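You operate a simulated robot arm through the tools that you are given. There is no shell and no other tool.

You run a simulated robot arm. Do the job below in one go: nothing can be reset, and whatever is moved stays where it is left.

## Task
Light the white and green marker lamps; the red one stays dark.
Fine: its rocker off before the power goes on; all three plugs stay in.

Only the result counts: the job must be done as asked and must still hold three seconds after the hand-in. Knocking over, shifting, dropping, spilling or breaking anything else fails it.

## Robot
A 6-joint arm with a two-finger parallel gripper, fixed in place. Base frame: the origin is at the foot of the arm, x ahead of it, y to its left, z up; the work surface is at about z = 860. Readings come in mm, rad, newtons and seconds.
With the tool pointing down near the work surface it reaches from about 240 to 640 mm from the base axis. Its first joint turns from -1.152 to 1.152 rad. Payload 2.7 kg.
The TCP is the grasp point between the finger pads, 23 mm short of the fingertips. In the tool frame z runs along the fingers and y along their closing line. The gripper opens to 94 mm. The fingers are 38 mm wide and 10 mm thick; the gripper's body (54 by 96 mm) begins 39 mm behind the TCP.
Orientation is that of the tool frame in the base frame, as a unit quaternion [x, y, z, w]. With the fingers straight down and closing along the base's y, the tool's x points along the base's -x, its y along +y and its z along -z.

## Interface
- The arm moves only by the tool send_rows. Its argument "plan" is a list of rows, each a list of 7 numbers: the shift along the tool's x, y, z in mm, then the turn, a rotation vector about the tool's x, y, z in rad, then the closure in counts, from 0 (fully open) to 255 (shut). In form: [[dx, dy, dz, ax, ay, az, fingers], ...]. A call has 1 to 20 rows; each row is the pose to reach, as a shift and turn from the pose commanded when the call began, along the tool's axes at that moment. Each row takes 0.2 s and may step no farther than 50 mm and 0.15 rad from the row before; otherwise, or with a gripper value out of range, the whole call is refused. A pose out of reach is approached as far as the arm can. The call stops where the force on the tool passes 40 N (or 10 N more than at its start, if that is more) or the arm is blocked; 0.2 s more then pass. Each finger travels about 45 mm/s and halts on what it meets, pressing with about 38 N; the grip force reading is that of the motor and also rises with nothing between the fingers. The clock runs only during rows and for 0.2 s after the last one: add rows that repeat a pose to give the fingers time. It gives the time, the measured TCP pose, the force on the tool (base axes), the opening and the grip force at its end, in the units of the frame above (readings bear some noise), with the torque about the TCP (base axes, N m) and any sound that the robot's microphone picked up, and new pictures: "show" is both (left out), scene, wrist or none.
- Cameras (640 x 400 px; columns grow to the right, rows downward): "scene" is fixed at [62.3, -432.7, 1420.9]; the picture's right is [0.78, -0.62, 0.00], its down [-0.28, -0.36, -0.89] and it looks along [0.55, 0.70, -0.46] (base axes); focal length 315 px, centre (320, 200). "wrist" rides on the gripper at [87, 16, -75] in the tool frame; the picture's right is [-0.18, 0.98, 0.00], its down [-0.58, -0.11, -0.81] and it looks along [-0.79, -0.15, 0.59] (tool axes); focal length 243 px, centre (320, 200). There is no depth. A picture from a camera that has moved, and an enlarged one, comes with that camera's place and axes in the base frame and with its lens. The place of the scene camera against the robot may be out by one fixed shift of up to 25 mm in any direction.
- enlarge(camera, box): a new picture of the part [left, top, right, bottom] of that camera's present view, enlarged. The clock stands still meanwhile.
- finish_job(): hands the job in; it is judged then, once.

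Places have to be worked out from the pictures, the camera data and where the tool is seen. Open the gripper and draw the arm clear of the work before you hand the job in, unless the task says otherwise.

The tools are called after "Emit:" by a JSON object that holds its "name" and its "arguments". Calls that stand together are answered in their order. send_rows: Moves the arm, as the interface text tells. Its arguments: {"type":"object","properties":{"plan":{"type":"array","items":{"type":"array","items":{"type":"number"}}},"show":{"type":"string","enum":["both","scene","wrist","none"]}},"required":["plan"]} The other tools are called the same way: enlarge (camera, box) takes an enlarged picture of a part of a camera's view; finish_job () hands the job in.

At the start:

```text
clock: 0.0
eef_pos: [354.6, 53.0, 1288.3]
tool_rot: [0.001, 1.0, 0.0, -0.001]
wrist_force: [0.5, -0.4, -0.2]
wrist_torque: [-0.02, 0.01, 0.02]
gripper_width: 94.0
finger_force: 0.1
```

scene: 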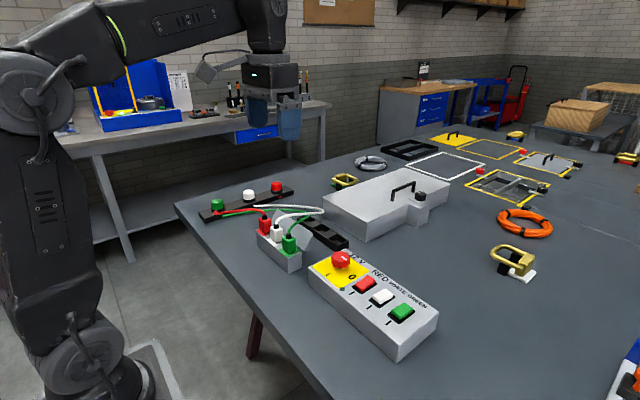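
wrist: 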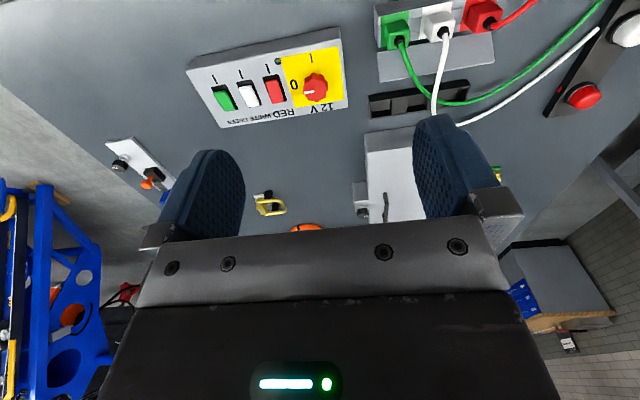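

The pictures show a control box with a rotary main switch (yellow plate) and three rockers, plus a socket block with three plugs and a lamp board. I'll enlarge them to see the switch states and wiring.

Emit:
{"name": "enlarge", "arguments": {"camera": "scene", "box": [290, 230, 450, 360]}}

Emit:
{"name": "enlarge", "arguments": {"camera": "wrist", "box": [180, 20, 360, 132]}}

Emit:
{"name": "enlarge", "arguments": {"camera": "scene", "box": [190, 170, 350, 280]}}

Emit:
{"name": "enlarge", "arguments": {"camera": "wrist", "box": [360, 0, 640, 140]}}

```text
3.08 times, centred on (370, 295) of scene
camera zoom: at [62.3, -432.7, 1420.9], right [0.78, -0.62, 0.0], down [-0.28, -0.36, -0.89], along [0.55, 0.7, -0.46], focal length 970 px, centre (166, -92)
```

zoom: 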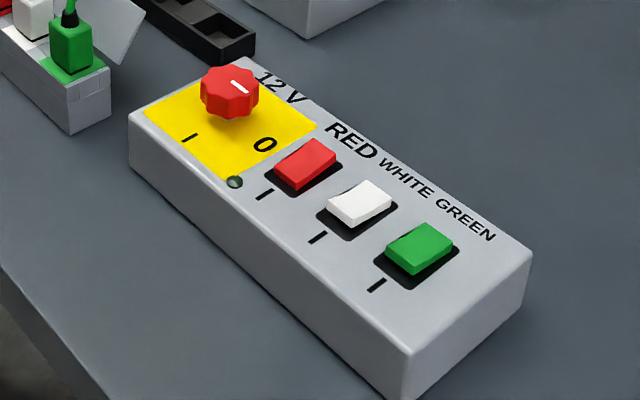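

```text
3.56 times, centred on (270, 76) of wrist
camera zoom: at [268.9, 68.0, 1361.8], right [0.19, 0.98, 0.0], down [0.58, -0.11, 0.81], along [0.79, -0.15, -0.59], focal length 863 px, centre (498, 641)
```

zoom: 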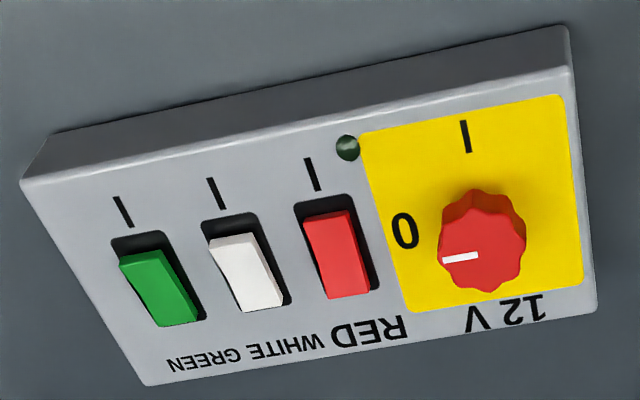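

```text
3.64 times, centred on (270, 225) of scene
camera zoom: at [62.3, -432.7, 1420.9], right [0.78, -0.62, 0.0], down [-0.28, -0.36, -0.89], along [0.55, 0.7, -0.46], focal length 1146 px, centre (502, 109)
```

zoom: 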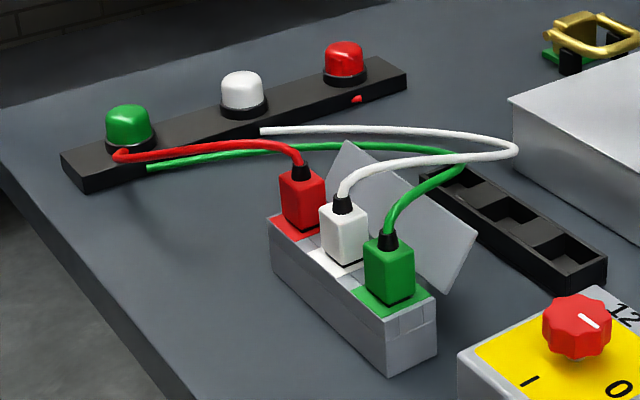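

```text
2.29 times, centred on (500, 70) of wrist
camera zoom: at [268.9, 68.0, 1361.8], right [0.19, 0.98, 0.0], down [0.58, -0.11, 0.81], along [0.79, -0.15, -0.59], focal length 555 px, centre (-91, 497)
```

zoom: 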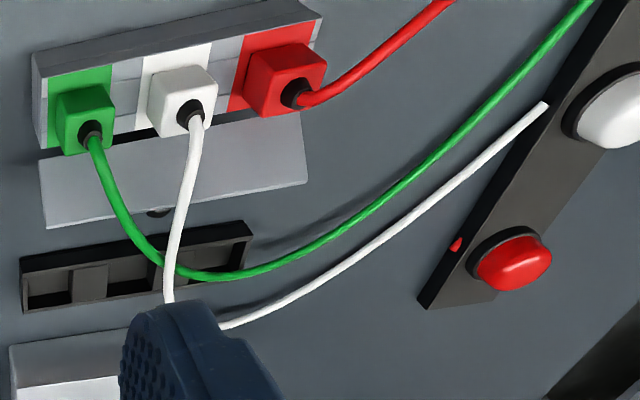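

All rockers look to be at similar tilt and the main switch points to 0, but the cable routing at the lamp board isn't clear. I'll stay high and turn the wrist camera toward the lamp board and sockets for a better look.

Emit:
{"name": "send_rows", "arguments": {"plan": [[-2, 15, 4, 0, 0, -0.135, 0], [-5, 30, 8, 0, 0, -0.27, 0], [-7, 45, 12, 0, 0, -0.405, 0], [-10, 60, 16, 0, 0, -0.54, 0], [-12, 75, 20, 0, 0, -0.675, 0], [-15, 90, 24, 0, 0, -0.81, 0], [-17, 105, 28, 0, 0, -0.945, 0], [-20, 120, 32, 0, 0, -1.08, 0], [-22, 135, 36, 0, 0, -1.215, 0], [-25, 150, 40, 0, 0, -1.35, 0], [-25, 150, 40, 0, 0, -1.35, 0]], "show": "both"}}

```text
clock: 2.4
eef_pos: [379.8, 204.0, 1248.1]
tool_rot: [-0.625, 0.78, 0.001, 0.001]
wrist_force: [0.5, 0.5, -0.4]
wrist_torque: [-0.01, -0.01, 0.01]
gripper_width: 93.8
finger_force: 0.1
camera wrist: at [346.0, 122.4, 1321.8], right [-0.92, 0.39, 0.0], down [0.23, 0.54, 0.81], along [0.32, 0.74, -0.59], focal length 243 px, centre (320, 200)
```

scene: 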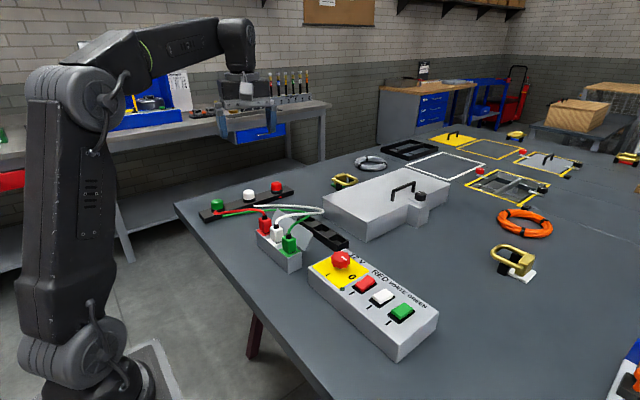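
wrist: 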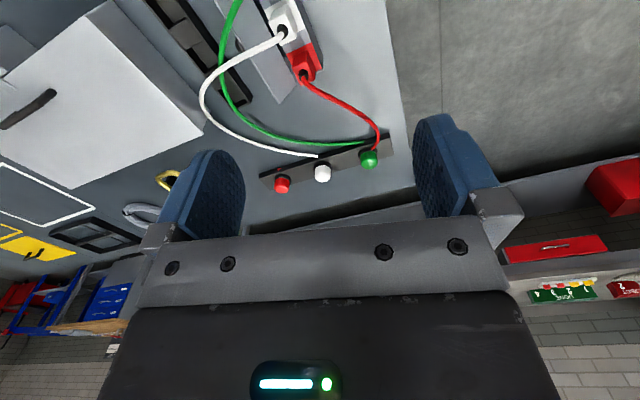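

Emit:
{"name": "enlarge", "arguments": {"camera": "wrist", "box": [250, 100, 410, 200]}}

Emit:
{"name": "enlarge", "arguments": {"camera": "wrist", "box": [200, 0, 360, 100]}}

```text
4.00 times, centred on (330, 150) of wrist
camera zoom: at [346.0, 122.4, 1321.8], right [-0.92, 0.39, 0.0], down [0.23, 0.54, 0.81], along [0.32, 0.74, -0.59], focal length 970 px, centre (280, 400)
```

zoom: 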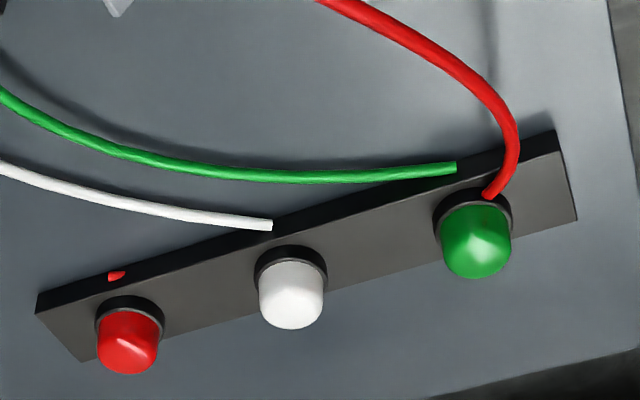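

```text
4.00 times, centred on (280, 50) of wrist
camera zoom: at [346.0, 122.4, 1321.8], right [-0.92, 0.39, 0.0], down [0.23, 0.54, 0.81], along [0.32, 0.74, -0.59], focal length 970 px, centre (480, 800)
```

zoom: 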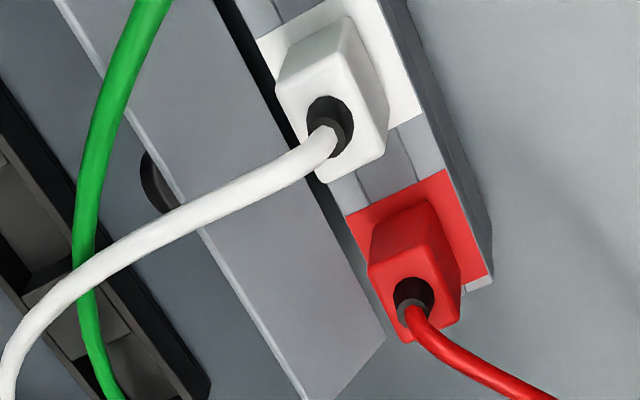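

The red stub at the red lamp's port suggests the red cable runs through the board to the red lamp, and white and green end at their own lamps. So each plug matches its rocker by colour. Next I take a close look at the panel to read the rocker states.

Emit:
{"name": "send_rows", "arguments": {"plan": [[24.7, -10.7, 18.8, 0, 0, 0.135, 0], [49.3, -21.3, 37.6, 0, 0, 0.27, 0], [74, -32, 56.4, 0, 0, 0.405, 0], [98.7, -42.6, 75.2, 0, 0, 0.54, 0], [123.4, -53.3, 94, 0, 0, 0.675, 0], [148, -64, 112.8, 0, 0, 0.81, 0], [172.7, -74.6, 131.6, 0, 0, 0.945, 0], [197.4, -85.3, 150.4, 0, 0, 1.08, 0], [222, -95.9, 169.2, 0, 0, 1.215, 0], [246.7, -106.6, 188, 0, 0, 1.35, 0], [246.7, -106.6, 188, 0, 0, 1.35, 0]], "show": "both"}}

```text
clock: 4.8
eef_pos: [431.5, -60.8, 1060.9]
tool_rot: [0.002, 1.0, -0.001, 0.0]
wrist_force: [0.5, 0.3, 0.7]
wrist_torque: [-0.03, 0.01, 0.0]
gripper_width: 94.2
finger_force: 0.2
camera wrist: at [345.8, -45.3, 1133.8], right [0.19, 0.98, 0.0], down [0.58, -0.11, 0.81], along [0.79, -0.15, -0.59], focal length 243 px, centre (320, 200)
```

scene: 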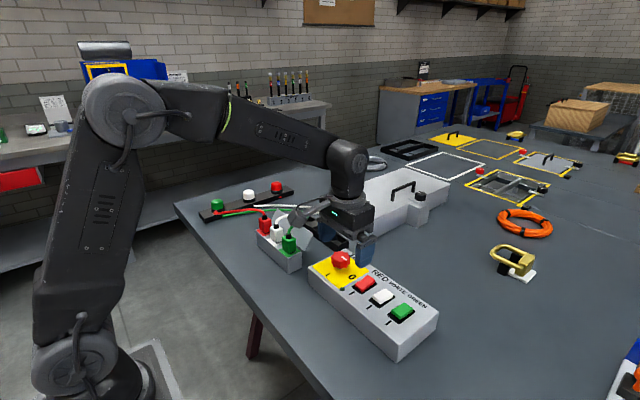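
wrist: 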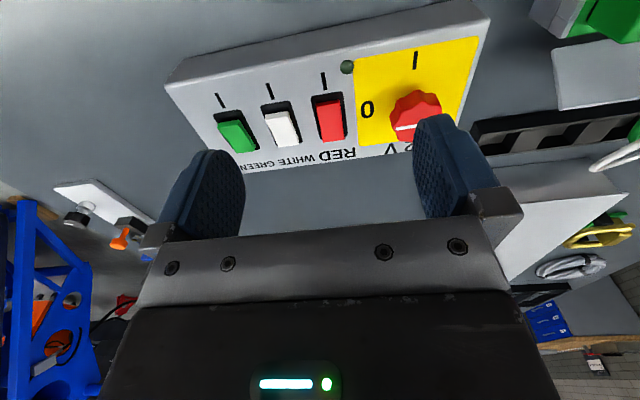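

Emit:
{"name": "enlarge", "arguments": {"camera": "wrist", "box": [190, 60, 370, 172]}}

Emit:
{"name": "enlarge", "arguments": {"camera": "wrist", "box": [330, 30, 490, 160]}}

Emit:
{"name": "enlarge", "arguments": {"camera": "scene", "box": [340, 260, 440, 340]}}

```text
3.56 times, centred on (280, 116) of wrist
camera zoom: at [345.8, -45.3, 1133.8], right [0.19, 0.98, 0.0], down [0.58, -0.11, 0.81], along [0.79, -0.15, -0.59], focal length 863 px, centre (462, 499)
```

zoom: 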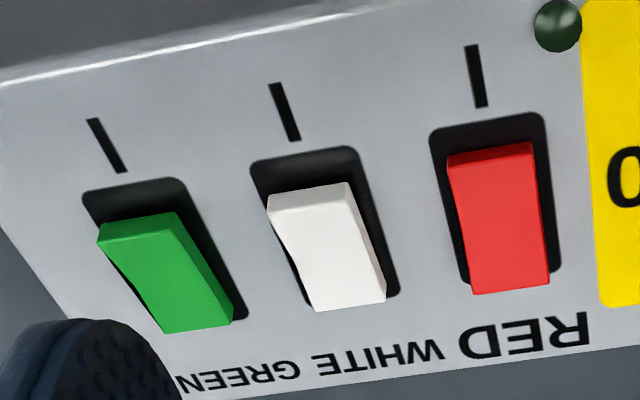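

```text
3.08 times, centred on (410, 95) of wrist
camera zoom: at [345.8, -45.3, 1133.8], right [0.19, 0.98, 0.0], down [0.58, -0.11, 0.81], along [0.79, -0.15, -0.59], focal length 746 px, centre (43, 523)
```

zoom: 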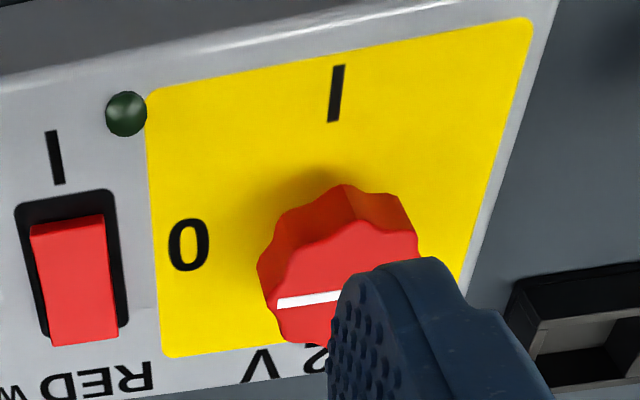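

```text
5.00 times, centred on (390, 300) of scene
camera zoom: at [62.3, -432.7, 1420.9], right [0.78, -0.62, 0.0], down [-0.28, -0.36, -0.89], along [0.55, 0.7, -0.46], focal length 1576 px, centre (-30, -300)
```

zoom: 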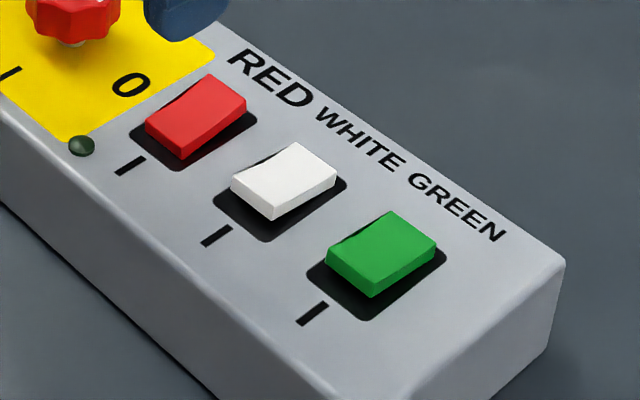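

White and green rockers have the "I" end raised (off), while red's far end is raised (it's on). Panel top is near z=912, with rockers at about (501, -63 / -115 / -167). I'll shut the fingers, turn the tool 90° and hover over the far end of the red rocker.

Emit:
{"name": "send_rows", "arguments": {"plan": [[-8.1, -0.2, 7.8, 0, 0, -0.1428, 60], [-16.3, -0.4, 15.6, 0, 0, -0.2856, 120], [-24.4, -0.6, 23.5, 0, 0, -0.4284, 180], [-32.5, -0.8, 31.3, 0, 0, -0.5712, 255], [-40.7, -1, 39.1, 0, 0, -0.714, 255], [-48.8, -1.2, 46.9, 0, 0, -0.8568, 255], [-57, -1.4, 54.7, 0, 0, -0.9996, 255], [-65, -1.6, 62.5, 0, 0, -1.1424, 255], [-73.2, -1.8, 70.4, 0, 0, -1.2852, 255], [-81.4, -2, 78, 0, 0, -1.428, 255], [-89.5, -2.2, 86, 0, 0, -1.5708, 255], [-89.5, -2.2, 86, 0, 0, -1.5708, 255]], "show": "both"}}

```text
clock: 7.4
eef_pos: [518.7, -63.3, 974.4]
tool_rot: [0.707, -0.707, 0.0, 0.0]
wrist_force: [0.0, -0.3, -0.1]
wrist_torque: [-0.02, 0.03, -0.04]
gripper_width: 0.0
finger_force: 38.2
camera wrist: at [503.2, -151.3, 1048.1], right [-0.98, 0.18, 0.0], down [0.11, 0.58, 0.81], along [0.15, 0.79, -0.59], focal length 243 px, centre (320, 200)
```

scene: 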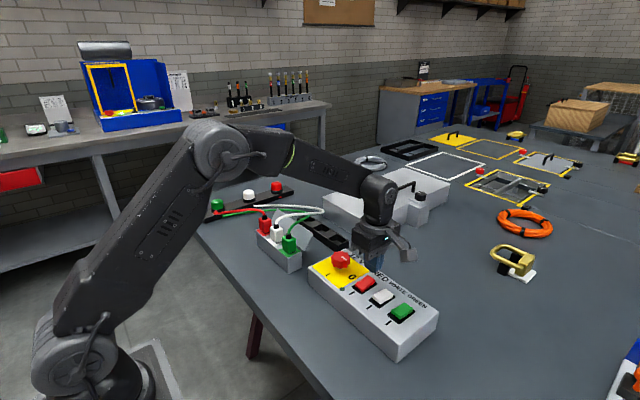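
wrist: 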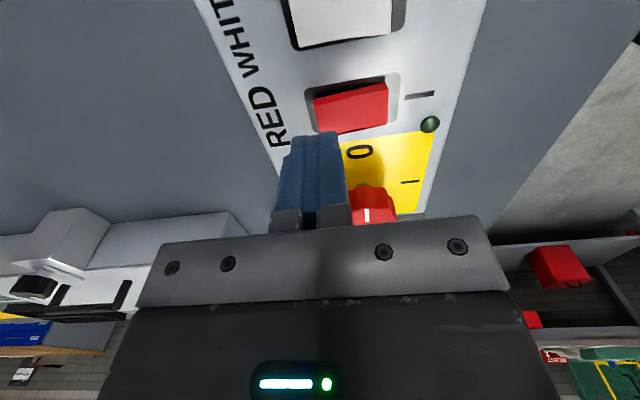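

The fingers hover above the red rocker's label end. I'll enlarge to check alignment and the tilt from the side.

Emit:
{"name": "enlarge", "arguments": {"camera": "wrist", "box": [240, 0, 480, 150]}}

Emit:
{"name": "enlarge", "arguments": {"camera": "scene", "box": [330, 220, 450, 330]}}

```text
2.67 times, centred on (360, 75) of wrist
camera zoom: at [503.2, -151.3, 1048.1], right [-0.98, 0.18, 0.0], down [0.11, 0.58, 0.81], along [0.15, 0.79, -0.59], focal length 647 px, centre (213, 533)
```

zoom: 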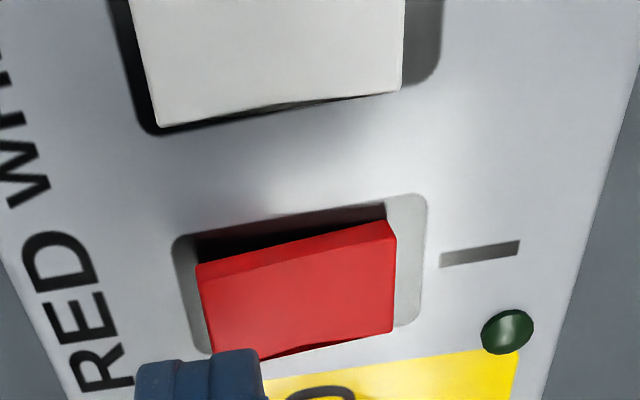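

```text
3.64 times, centred on (390, 275) of scene
camera zoom: at [62.3, -432.7, 1420.9], right [0.78, -0.62, 0.0], down [-0.28, -0.36, -0.89], along [0.55, 0.7, -0.46], focal length 1146 px, centre (66, -73)
```

zoom: 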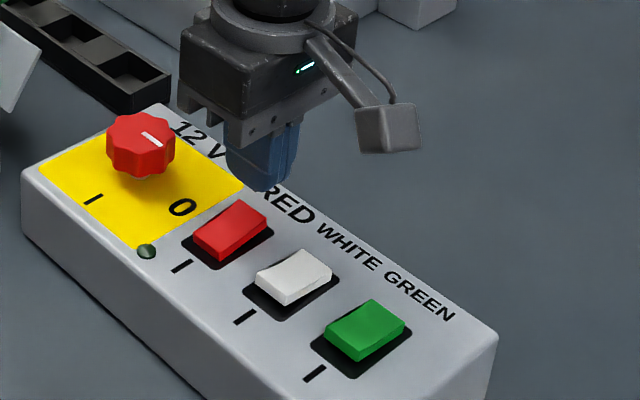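

I need to be certain of the red rocker's tilt; I'll zoom in further.

Emit:
{"name": "enlarge", "arguments": {"camera": "wrist", "box": [295, 60, 415, 145]}}

Emit:
{"name": "enlarge", "arguments": {"camera": "scene", "box": [345, 268, 420, 325]}}

```text
4.71 times, centred on (355, 102) of wrist
camera zoom: at [503.2, -151.3, 1048.1], right [-0.98, 0.18, 0.0], down [0.11, 0.58, 0.81], along [0.15, 0.79, -0.59], focal length 1142 px, centre (155, 659)
```

zoom: 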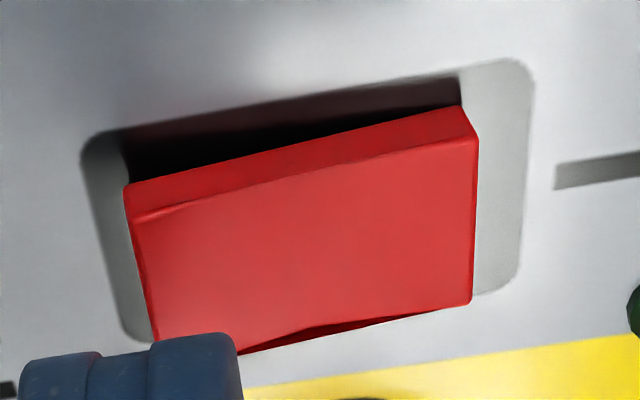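

```text
7.02 times, centred on (382, 296) of scene
camera zoom: at [62.3, -432.7, 1420.9], right [0.78, -0.62, 0.0], down [-0.28, -0.36, -0.89], along [0.55, 0.7, -0.46], focal length 2213 px, centre (-119, -477)
```

zoom: 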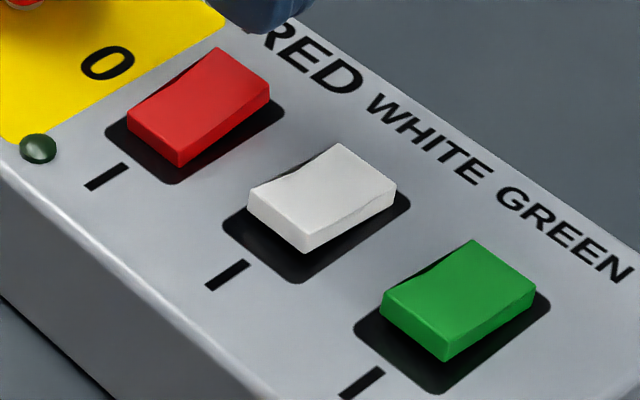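

The enlarged view confirms red's label end is raised: its rocker is on, the other two are off. I'll shift 5 mm outward and press the red rocker's label end slowly down.

Emit:
{"name": "send_rows", "arguments": {"plan": [[0, -5, 8, 0, 0, 0, 255], [0, -5, 16, 0, 0, 0, 255], [0, -5, 22, 0, 0, 0, 255], [0, -5, 25, 0, 0, 0, 255], [0, -5, 27, 0, 0, 0, 255], [0, -5, 29, 0, 0, 0, 255], [0, -5, 31, 0, 0, 0, 255], [0, -5, 33, 0, 0, 0, 255]], "show": "both"}}

```text
clock: 9.2
eef_pos: [524.0, -64.6, 946.8]
tool_rot: [-0.707, 0.707, -0.003, 0.001]
wrist_force: [-3.9, 0.3, 6.6]
wrist_torque: [0.11, 0.14, 0.08]
gripper_width: 0.2
finger_force: 37.8
stopped in row 8: the force on the tool passed its limit at 45 N (the readings are from after the stop); the commanded pose is now the measured one
camera wrist: at [508.6, -151.3, 1020.3], right [-0.98, 0.18, -0.01], down [0.1, 0.58, 0.81], along [0.15, 0.79, -0.59], focal length 243 px, centre (320, 200)
```

scene: 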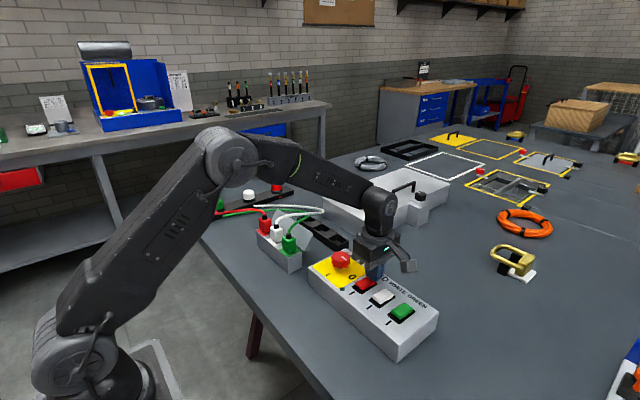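
wrist: 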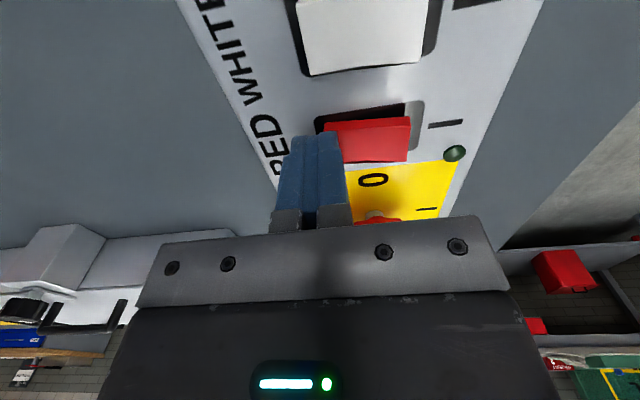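

Force peaked at 45 N with the tip at about z=924. I'll check whether the red rocker has flipped.

Emit:
{"name": "enlarge", "arguments": {"camera": "wrist", "box": [280, 70, 460, 190]}}

Emit:
{"name": "enlarge", "arguments": {"camera": "scene", "box": [345, 268, 420, 325]}}

```text
3.33 times, centred on (370, 130) of wrist
camera zoom: at [508.6, -151.3, 1020.3], right [-0.98, 0.18, -0.01], down [0.1, 0.58, 0.81], along [0.15, 0.79, -0.59], focal length 809 px, centre (153, 433)
```

zoom: 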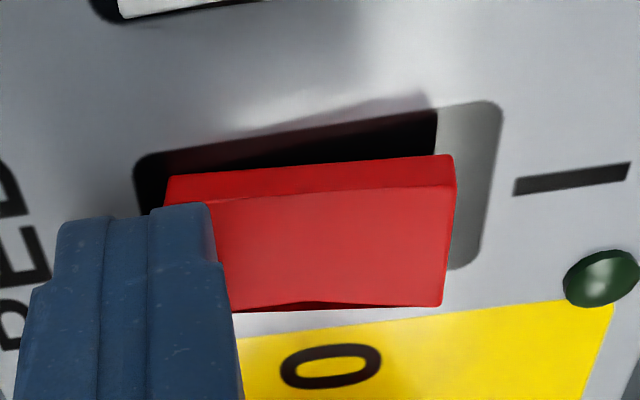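

```text
7.02 times, centred on (382, 296) of scene
camera zoom: at [62.1, -432.6, 1420.9], right [0.78, -0.62, 0.0], down [-0.28, -0.36, -0.89], along [0.55, 0.7, -0.46], focal length 2213 px, centre (-119, -477)
```

zoom: 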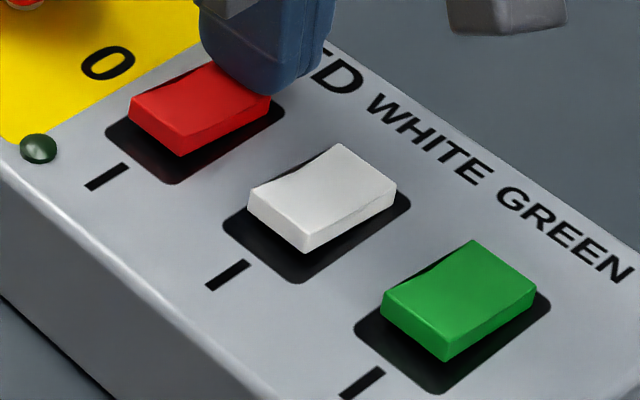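

The red rocker has flipped: its I end is now raised, like white and green. I'll lift off and move over the I end of the white rocker.

Emit:
{"name": "send_rows", "arguments": {"plan": [[0, 0, -15, 0, 0, 0, 255], [0, 0, -30, 0, 0, 0, 255], [17, 16, -30, 0, 0, 0, 255], [34, 32, -30, 0, 0, 0, 255], [51, 47.5, -30, 0, 0, 0, 255], [51, 47.5, -30, 0, 0, 0, 255]], "show": "both"}}

Emit:
{"name": "enlarge", "arguments": {"camera": "scene", "box": [345, 258, 435, 325]}}

Emit:
{"name": "enlarge", "arguments": {"camera": "wrist", "box": [200, 0, 440, 150]}}

```text
clock: 10.6
eef_pos: [473.8, -115.4, 976.9]
tool_rot: [0.708, -0.707, 0.003, -0.001]
wrist_force: [-0.2, -0.2, 0.4]
wrist_torque: [-0.01, -0.01, 0.01]
gripper_width: 0.0
finger_force: 37.9
camera wrist: at [459.0, -203.2, 1049.8], right [-0.98, 0.18, -0.01], down [0.1, 0.58, 0.81], along [0.15, 0.79, -0.59], focal length 243 px, centre (320, 200)
```

scene: 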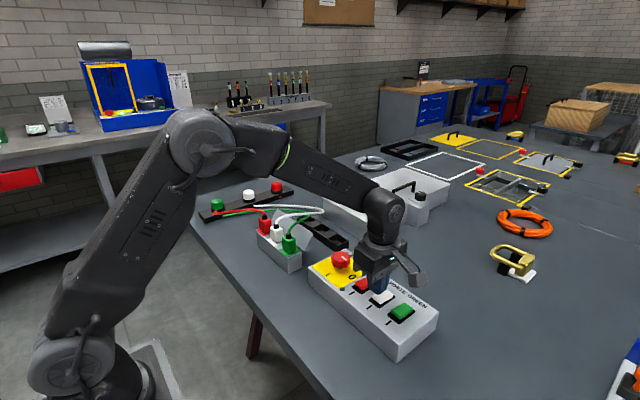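
wrist: 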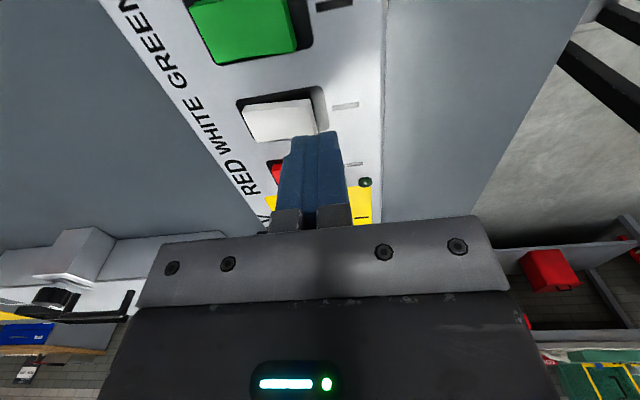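

```text
5.97 times, centred on (390, 292) of scene
camera zoom: at [62.3, -432.7, 1420.9], right [0.78, -0.62, 0.0], down [-0.28, -0.36, -0.89], along [0.55, 0.7, -0.46], focal length 1882 px, centre (-98, -346)
```

zoom: 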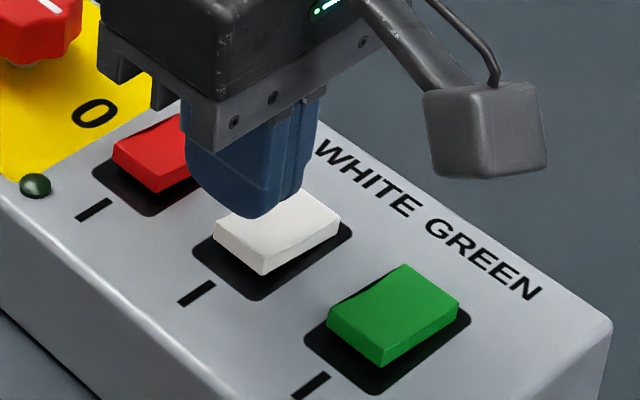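

```text
2.67 times, centred on (320, 75) of wrist
camera zoom: at [459.0, -203.2, 1049.8], right [-0.98, 0.18, -0.01], down [0.1, 0.58, 0.81], along [0.15, 0.79, -0.59], focal length 647 px, centre (320, 533)
```

zoom: 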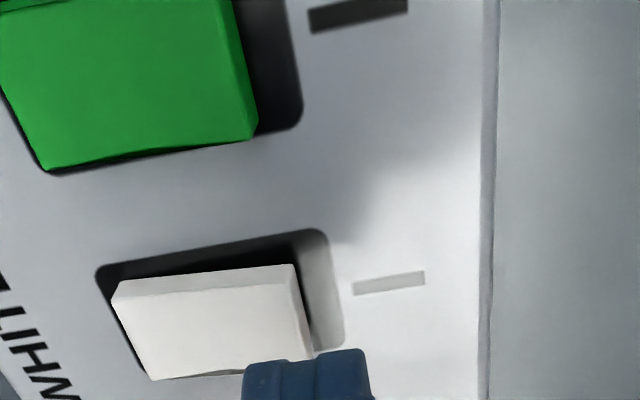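

Red reads off now. The tip is over white's I end but slightly too far out (x=474), so I shift 3 mm in and press slowly.

Emit:
{"name": "send_rows", "arguments": {"plan": [[0, -3, 8, 0, 0, 0, 255], [0, -3, 16, 0, 0, 0, 255], [0, -3, 22, 0, 0, 0, 255], [0, -3, 25, 0, 0, 0, 255], [0, -3, 27, 0, 0, 0, 255], [0, -3, 29, 0, 0, 0, 255], [0, -3, 31, 0, 0, 0, 255], [0, -3, 33, 0, 0, 0, 255], [0, -3, 35, 0, 0, 0, 255]], "show": "both"}}

Emit:
{"name": "enlarge", "arguments": {"camera": "wrist", "box": [200, 60, 380, 172]}}

Emit:
{"name": "enlarge", "arguments": {"camera": "scene", "box": [345, 258, 435, 325]}}

```text
clock: 12.4
eef_pos: [480.1, -115.4, 947.7]
tool_rot: [-0.707, 0.707, -0.003, 0.0]
wrist_force: [-7.6, 2.0, 8.2]
wrist_torque: [0.12, 0.1, 0.14]
gripper_width: 0.0
finger_force: 38.0
stopped in row 9: the force on the tool passed its limit at 44 N (the readings are from after the stop); the commanded pose is now the measured one
camera wrist: at [464.1, -202.8, 1020.8], right [-0.98, 0.18, 0.0], down [0.11, 0.58, 0.81], along [0.15, 0.79, -0.59], focal length 243 px, centre (320, 200)
```

scene: 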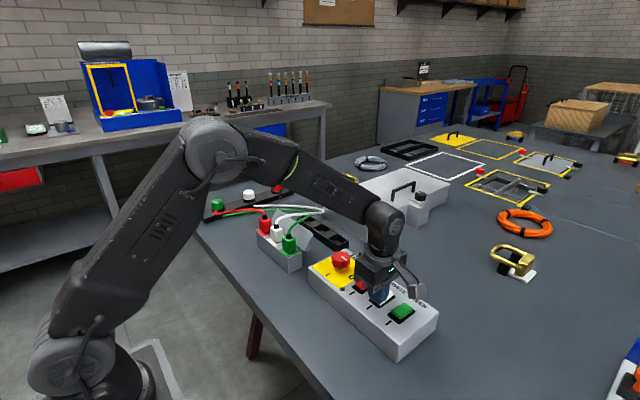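
wrist: 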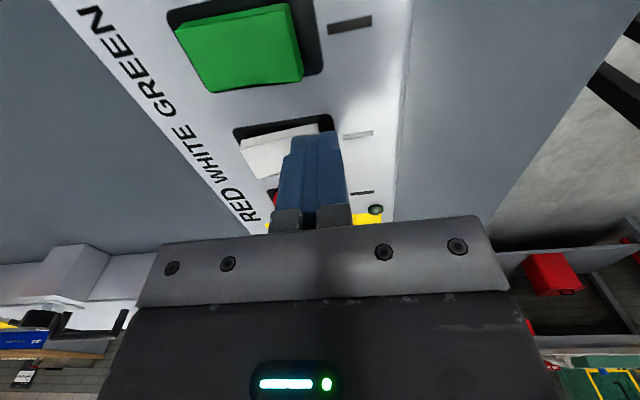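

```text
3.56 times, centred on (290, 116) of wrist
camera zoom: at [464.1, -202.8, 1020.8], right [-0.98, 0.18, 0.0], down [0.11, 0.58, 0.81], along [0.15, 0.79, -0.59], focal length 863 px, centre (427, 499)
```

zoom: 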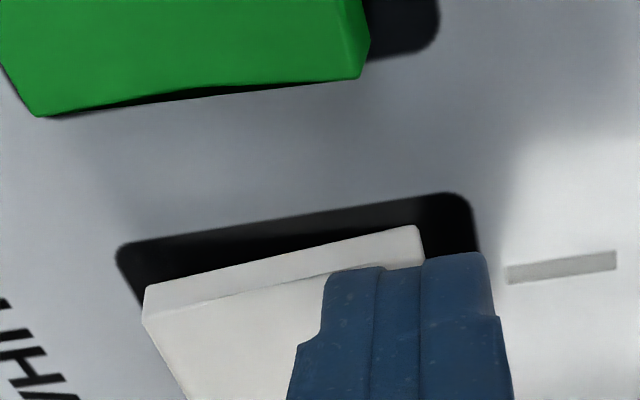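

```text
5.97 times, centred on (390, 292) of scene
camera zoom: at [62.0, -432.6, 1421.0], right [0.78, -0.62, 0.0], down [-0.28, -0.36, -0.89], along [0.55, 0.7, -0.46], focal length 1882 px, centre (-98, -346)
```

zoom: 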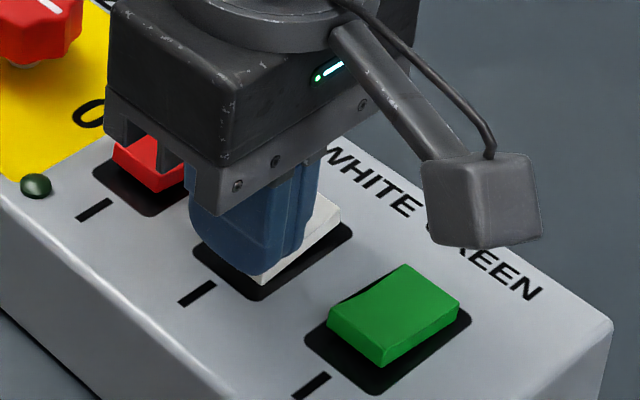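

The white rocker has flipped (I end down). I'll lift and move over the green rocker's I end.

Emit:
{"name": "send_rows", "arguments": {"plan": [[0, 0, -15, 0, 0, 0, 255], [0, 0, -29, 0, 0, 0, 255], [17, 1, -29, 0, 0, 0, 255], [34, 2, -29, 0, 0, 0, 255], [51.5, 2.5, -29, 0, 0, 0, 255], [51.5, 2.5, -29, 0, 0, 0, 255]], "show": "both"}}

Emit:
{"name": "enlarge", "arguments": {"camera": "wrist", "box": [200, 60, 380, 172]}}

Emit:
{"name": "enlarge", "arguments": {"camera": "scene", "box": [345, 258, 435, 325]}}

```text
clock: 13.8
eef_pos: [478.0, -166.8, 977.7]
tool_rot: [-0.707, 0.707, -0.003, 0.001]
wrist_force: [0.0, 0.3, 0.2]
wrist_torque: [-0.01, -0.01, 0.02]
gripper_width: 0.0
finger_force: 37.7
camera wrist: at [461.5, -254.0, 1050.4], right [-0.98, 0.18, -0.01], down [0.1, 0.58, 0.81], along [0.15, 0.79, -0.59], focal length 243 px, centre (320, 200)
```

scene: 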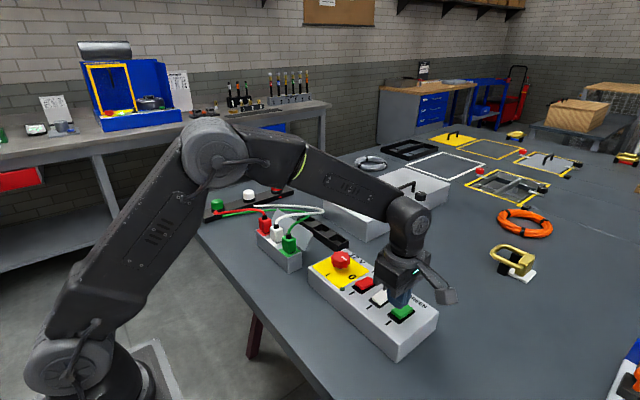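
wrist: 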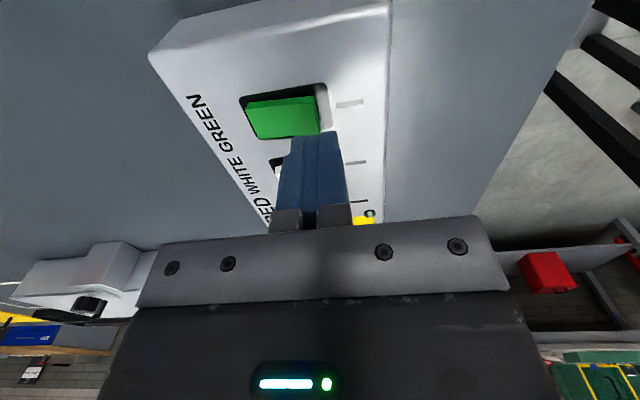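

```text
3.56 times, centred on (290, 116) of wrist
camera zoom: at [461.5, -254.0, 1050.4], right [-0.98, 0.18, -0.01], down [0.1, 0.58, 0.81], along [0.15, 0.79, -0.59], focal length 863 px, centre (427, 499)
```

zoom: 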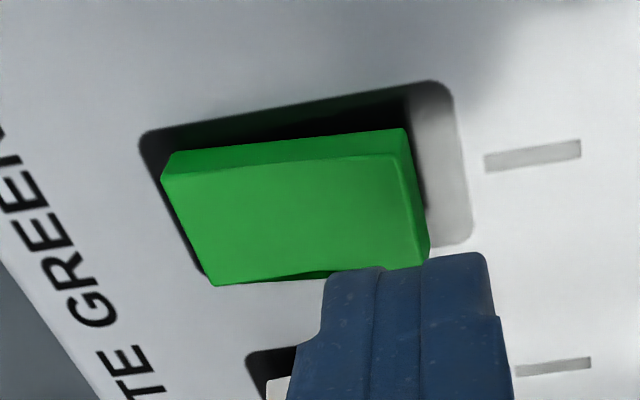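

```text
5.97 times, centred on (390, 292) of scene
camera zoom: at [62.3, -432.7, 1420.9], right [0.78, -0.62, 0.0], down [-0.28, -0.36, -0.89], along [0.55, 0.7, -0.46], focal length 1882 px, centre (-98, -346)
```

zoom: 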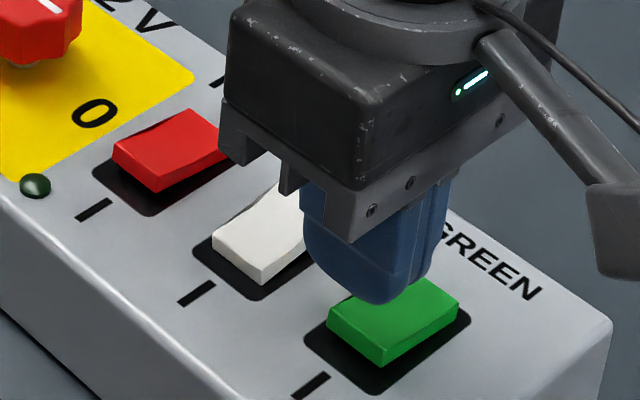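

White is on, red is off, and the tip at x=478 is over green's I end. I'll press it the same way.

Emit:
{"name": "send_rows", "arguments": {"plan": [[0, 1, 8, 0, 0, 0, 255], [0, 1, 16, 0, 0, 0, 255], [0, 1, 22, 0, 0, 0, 255], [0, 1, 25, 0, 0, 0, 255], [0, 1, 27, 0, 0, 0, 255], [0, 1, 29, 0, 0, 0, 255], [0, 1, 31, 0, 0, 0, 255], [0, 1, 33, 0, 0, 0, 255], [0, 1, 35, 0, 0, 0, 255]], "show": "both"}}

Emit:
{"name": "enlarge", "arguments": {"camera": "wrist", "box": [200, 60, 380, 172]}}

```text
clock: 15.8
eef_pos: [478.1, -166.7, 946.3]
tool_rot: [0.708, -0.706, 0.005, -0.001]
wrist_force: [-7.2, 2.2, 9.2]
wrist_torque: [0.18, 0.11, 0.12]
gripper_width: 0.0
finger_force: 38.0
stopped in row 9: the force on the tool passed its limit at 44 N (the readings are from after the stop); the commanded pose is now the measured one
camera wrist: at [461.6, -254.4, 1020.6], right [-0.98, 0.18, -0.01], down [0.1, 0.59, 0.8], along [0.15, 0.79, -0.59], focal length 243 px, centre (320, 200)
```

scene: 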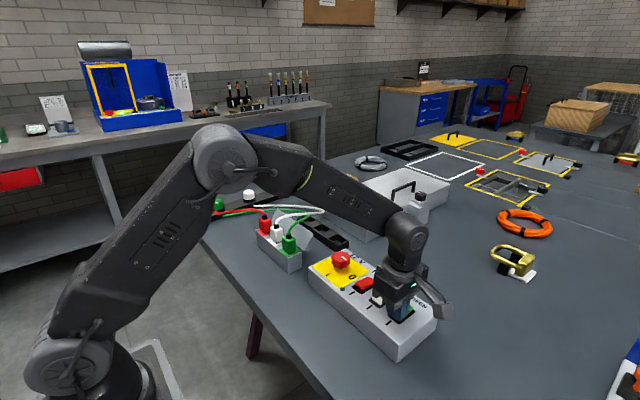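
wrist: 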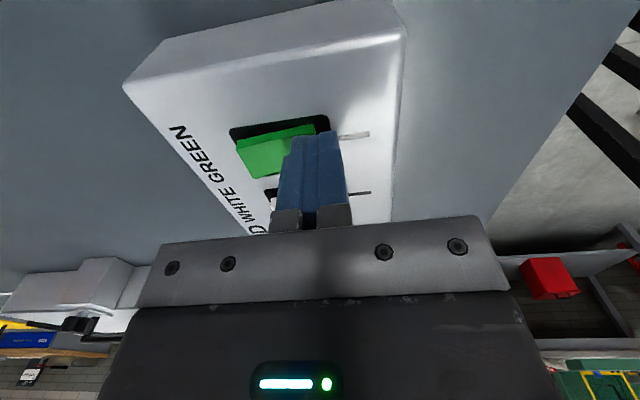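

```text
3.56 times, centred on (290, 116) of wrist
camera zoom: at [461.6, -254.4, 1020.6], right [-0.98, 0.18, -0.01], down [0.1, 0.59, 0.8], along [0.15, 0.79, -0.59], focal length 863 px, centre (427, 499)
```

zoom: 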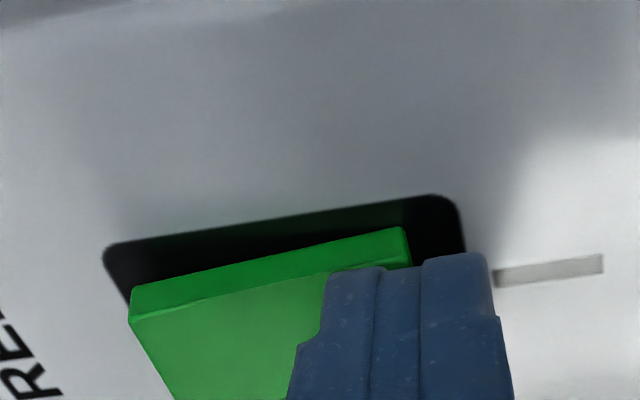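

Green has flipped on too. I'll lift clear, open the fingers and go above the main knob (about (497, 16)) to locate it.

Emit:
{"name": "send_rows", "arguments": {"plan": [[0, 0, -20, 0, 0, 0, 255], [0, 0, -60, 0, 0, 0, 255], [0, 0, -100, 0, 0, 0, 200], [-36, -4, -104, 0, 0, 0, 130], [-73, -8, -104, 0, 0, 0, 60], [-110, -12, -104, 0, 0, 0, 0], [-147, -16, -104, 0, 0, 0, 0], [-183, -19, -104, 0, 0, 0, 0], [-183, -19, -104, 0, 0, 0, 0], [-183, -19, -104, 0, 0, 0, 0]], "show": "both"}}

Emit:
{"name": "enlarge", "arguments": {"camera": "wrist", "box": [220, 20, 460, 170]}}

Emit:
{"name": "enlarge", "arguments": {"camera": "scene", "box": [300, 230, 440, 330]}}

```text
clock: 18.0
eef_pos: [495.5, 13.7, 1048.6]
tool_rot: [0.707, -0.707, 0.005, -0.002]
wrist_force: [0.3, -0.4, -0.8]
wrist_torque: [-0.01, 0.0, 0.01]
gripper_width: 94.1
finger_force: 0.1
camera wrist: at [479.4, -73.4, 1123.3], right [-0.98, 0.18, -0.01], down [0.1, 0.59, 0.8], along [0.15, 0.79, -0.59], focal length 243 px, centre (320, 200)
```

scene: 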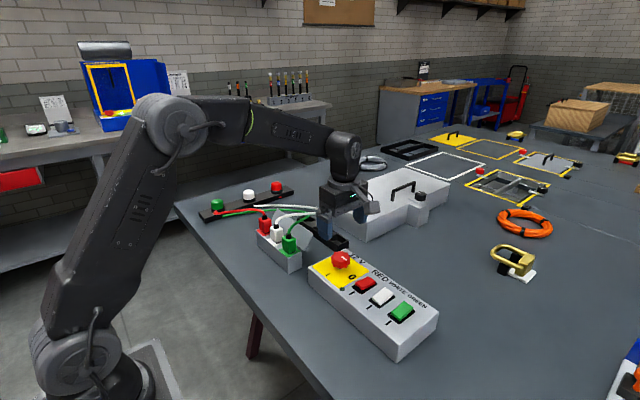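
wrist: 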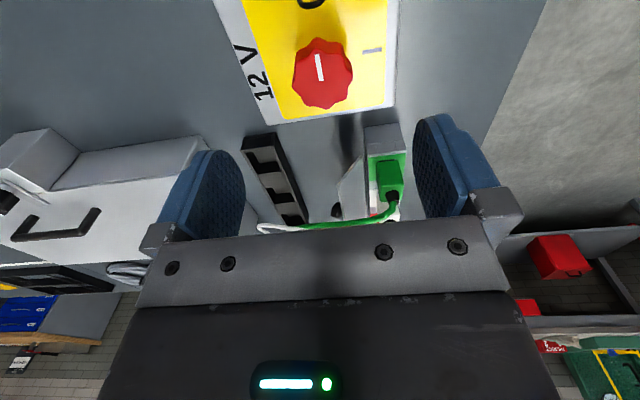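

```text
2.67 times, centred on (340, 95) of wrist
camera zoom: at [479.4, -73.4, 1123.3], right [-0.98, 0.18, -0.01], down [0.1, 0.59, 0.8], along [0.15, 0.79, -0.59], focal length 647 px, centre (267, 480)
```

zoom: 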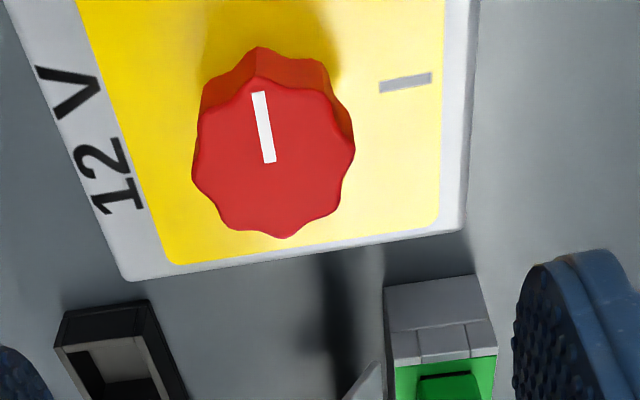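

```text
4.00 times, centred on (370, 280) of scene
camera zoom: at [62.3, -432.7, 1420.9], right [0.78, -0.62, 0.0], down [-0.28, -0.36, -0.89], along [0.55, 0.7, -0.46], focal length 1261 px, centre (120, -120)
```

zoom: 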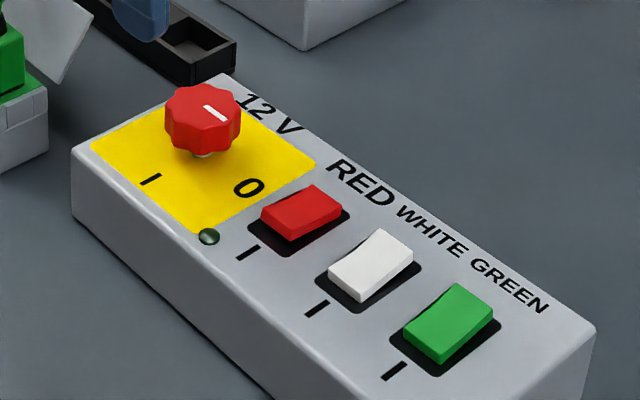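

Rockers now read red off, white and green on; the knob (about 45 mm wide) sits at (496.5, 16.4) with its top near z=944, pointing to 0. I'll lower the open fingers around it.

Emit:
{"name": "send_rows", "arguments": {"plan": [[-1, 0, 15, 0, 0, 0, 0], [-2, 0, 30, 0, 0, 0, 0], [-3, 0, 45, 0, 0, 0, 0], [-3, 0, 60, 0, 0, 0, 0], [-3, 0, 75, 0, 0, 0, 0], [-3, 0, 88, 0, 0, 0, 0], [-3, 0, 97, 0, 0, 0, 0], [-3, 0, 105, 0, 0, 0, 0], [-3, 0, 105, 0, 0, 0, 0]], "show": "both"}}

Emit:
{"name": "enlarge", "arguments": {"camera": "wrist", "box": [160, 60, 520, 260]}}

Emit:
{"name": "enlarge", "arguments": {"camera": "scene", "box": [290, 210, 430, 310]}}

```text
clock: 20.0
eef_pos: [496.7, 18.6, 943.4]
tool_rot: [0.707, -0.707, 0.006, -0.002]
wrist_force: [0.7, -0.1, 0.3]
wrist_torque: [-0.01, 0.04, -0.01]
gripper_width: 94.0
finger_force: 0.1
camera wrist: at [480.6, -68.9, 1017.0], right [-0.98, 0.18, -0.01], down [0.1, 0.59, 0.8], along [0.15, 0.79, -0.59], focal length 243 px, centre (320, 200)
```

scene: 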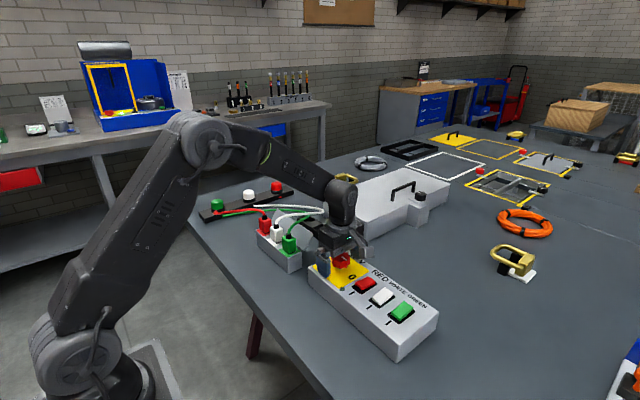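
wrist: 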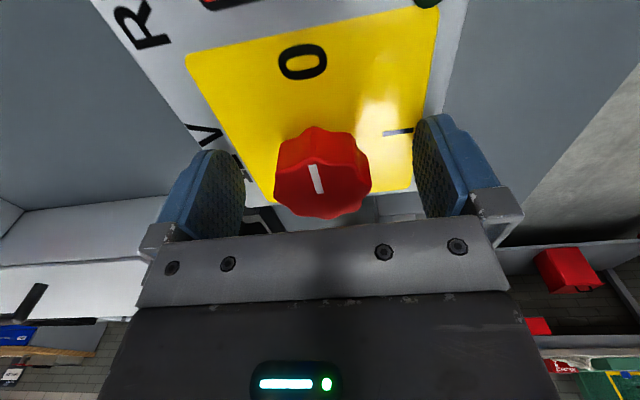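

```text
1.78 times, centred on (340, 160) of wrist
camera zoom: at [480.6, -68.9, 1017.0], right [-0.98, 0.18, -0.01], down [0.1, 0.59, 0.8], along [0.15, 0.79, -0.59], focal length 431 px, centre (284, 271)
```

zoom: 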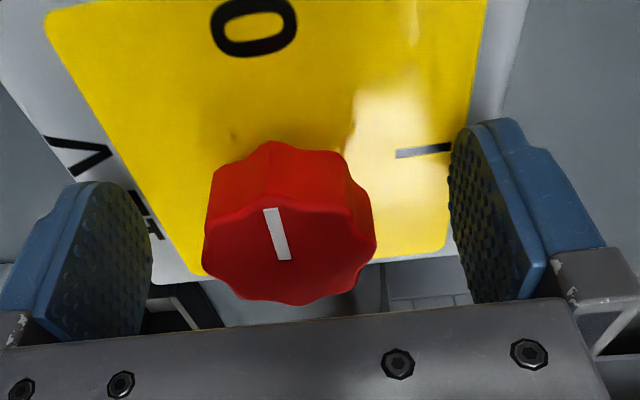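

```text
4.00 times, centred on (360, 260) of scene
camera zoom: at [62.3, -432.7, 1420.9], right [0.78, -0.62, 0.0], down [-0.28, -0.36, -0.89], along [0.55, 0.7, -0.46], focal length 1261 px, centre (160, -40)
```

zoom: 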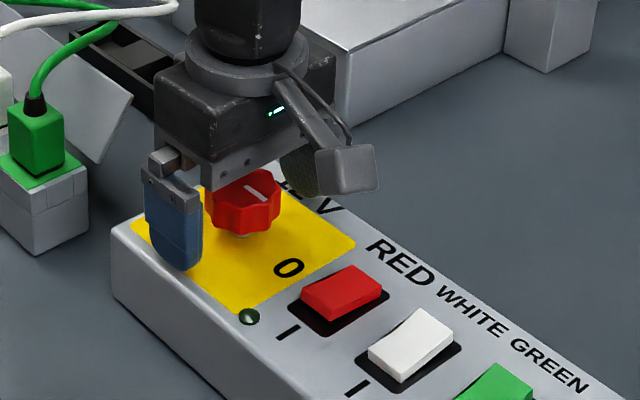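

The pads straddle the knob; combining views puts its axis near (495.5, 15.5), so I shift 2 mm toward -y and close on it.

Emit:
{"name": "send_rows", "arguments": {"plan": [[2, 0.5, 0, 0, 0, 0, 0], [2, 0.5, 0, 0, 0, 0, 100], [2, 0.5, 0, 0, 0, 0, 255], [2, 0.5, 0, 0, 0, 0, 255], [2, 0.5, 0, 0, 0, 0, 255], [2, 0.5, 0, 0, 0, 0, 255], [2, 0.5, 0, 0, 0, 0, 255]], "show": "both"}}

Emit:
{"name": "enlarge", "arguments": {"camera": "wrist", "box": [200, 80, 440, 230]}}

```text
clock: 21.6
eef_pos: [495.6, 15.8, 943.5]
tool_rot: [0.707, -0.707, 0.005, -0.001]
wrist_force: [-6.7, -0.7, 3.7]
wrist_torque: [0.04, 0.9, -0.01]
gripper_width: 45.9
finger_force: 44.7
camera wrist: at [480.0, -71.0, 1017.1], right [-0.98, 0.18, -0.01], down [0.1, 0.59, 0.8], along [0.15, 0.79, -0.59], focal length 243 px, centre (320, 200)
```

scene: 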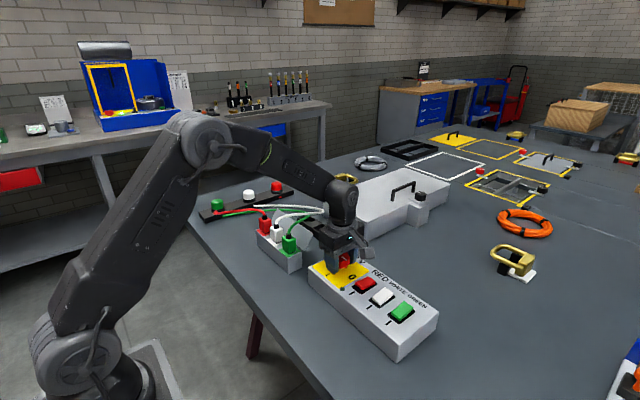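
wrist: 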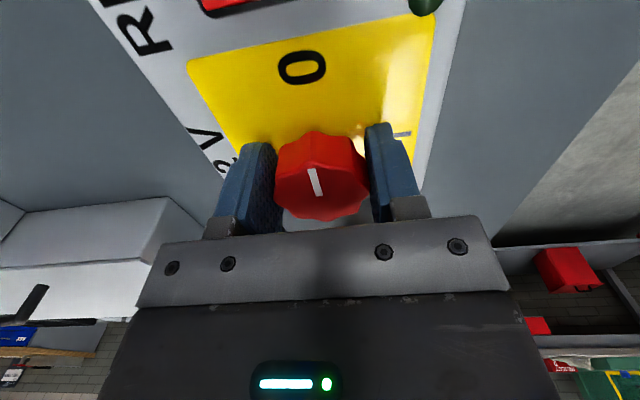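

```text
2.67 times, centred on (320, 155) of wrist
camera zoom: at [480.0, -71.0, 1017.1], right [-0.98, 0.18, -0.01], down [0.1, 0.59, 0.8], along [0.15, 0.79, -0.59], focal length 647 px, centre (320, 320)
```

zoom: 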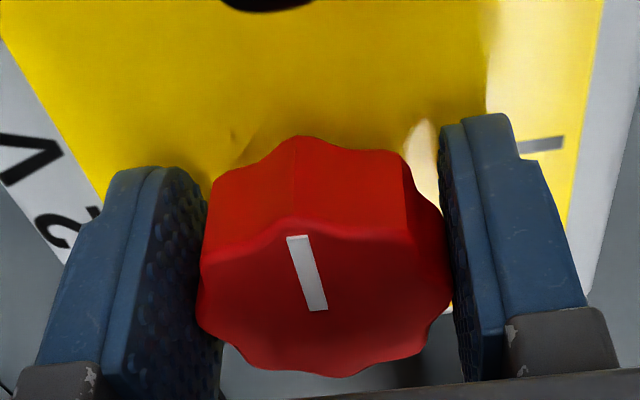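

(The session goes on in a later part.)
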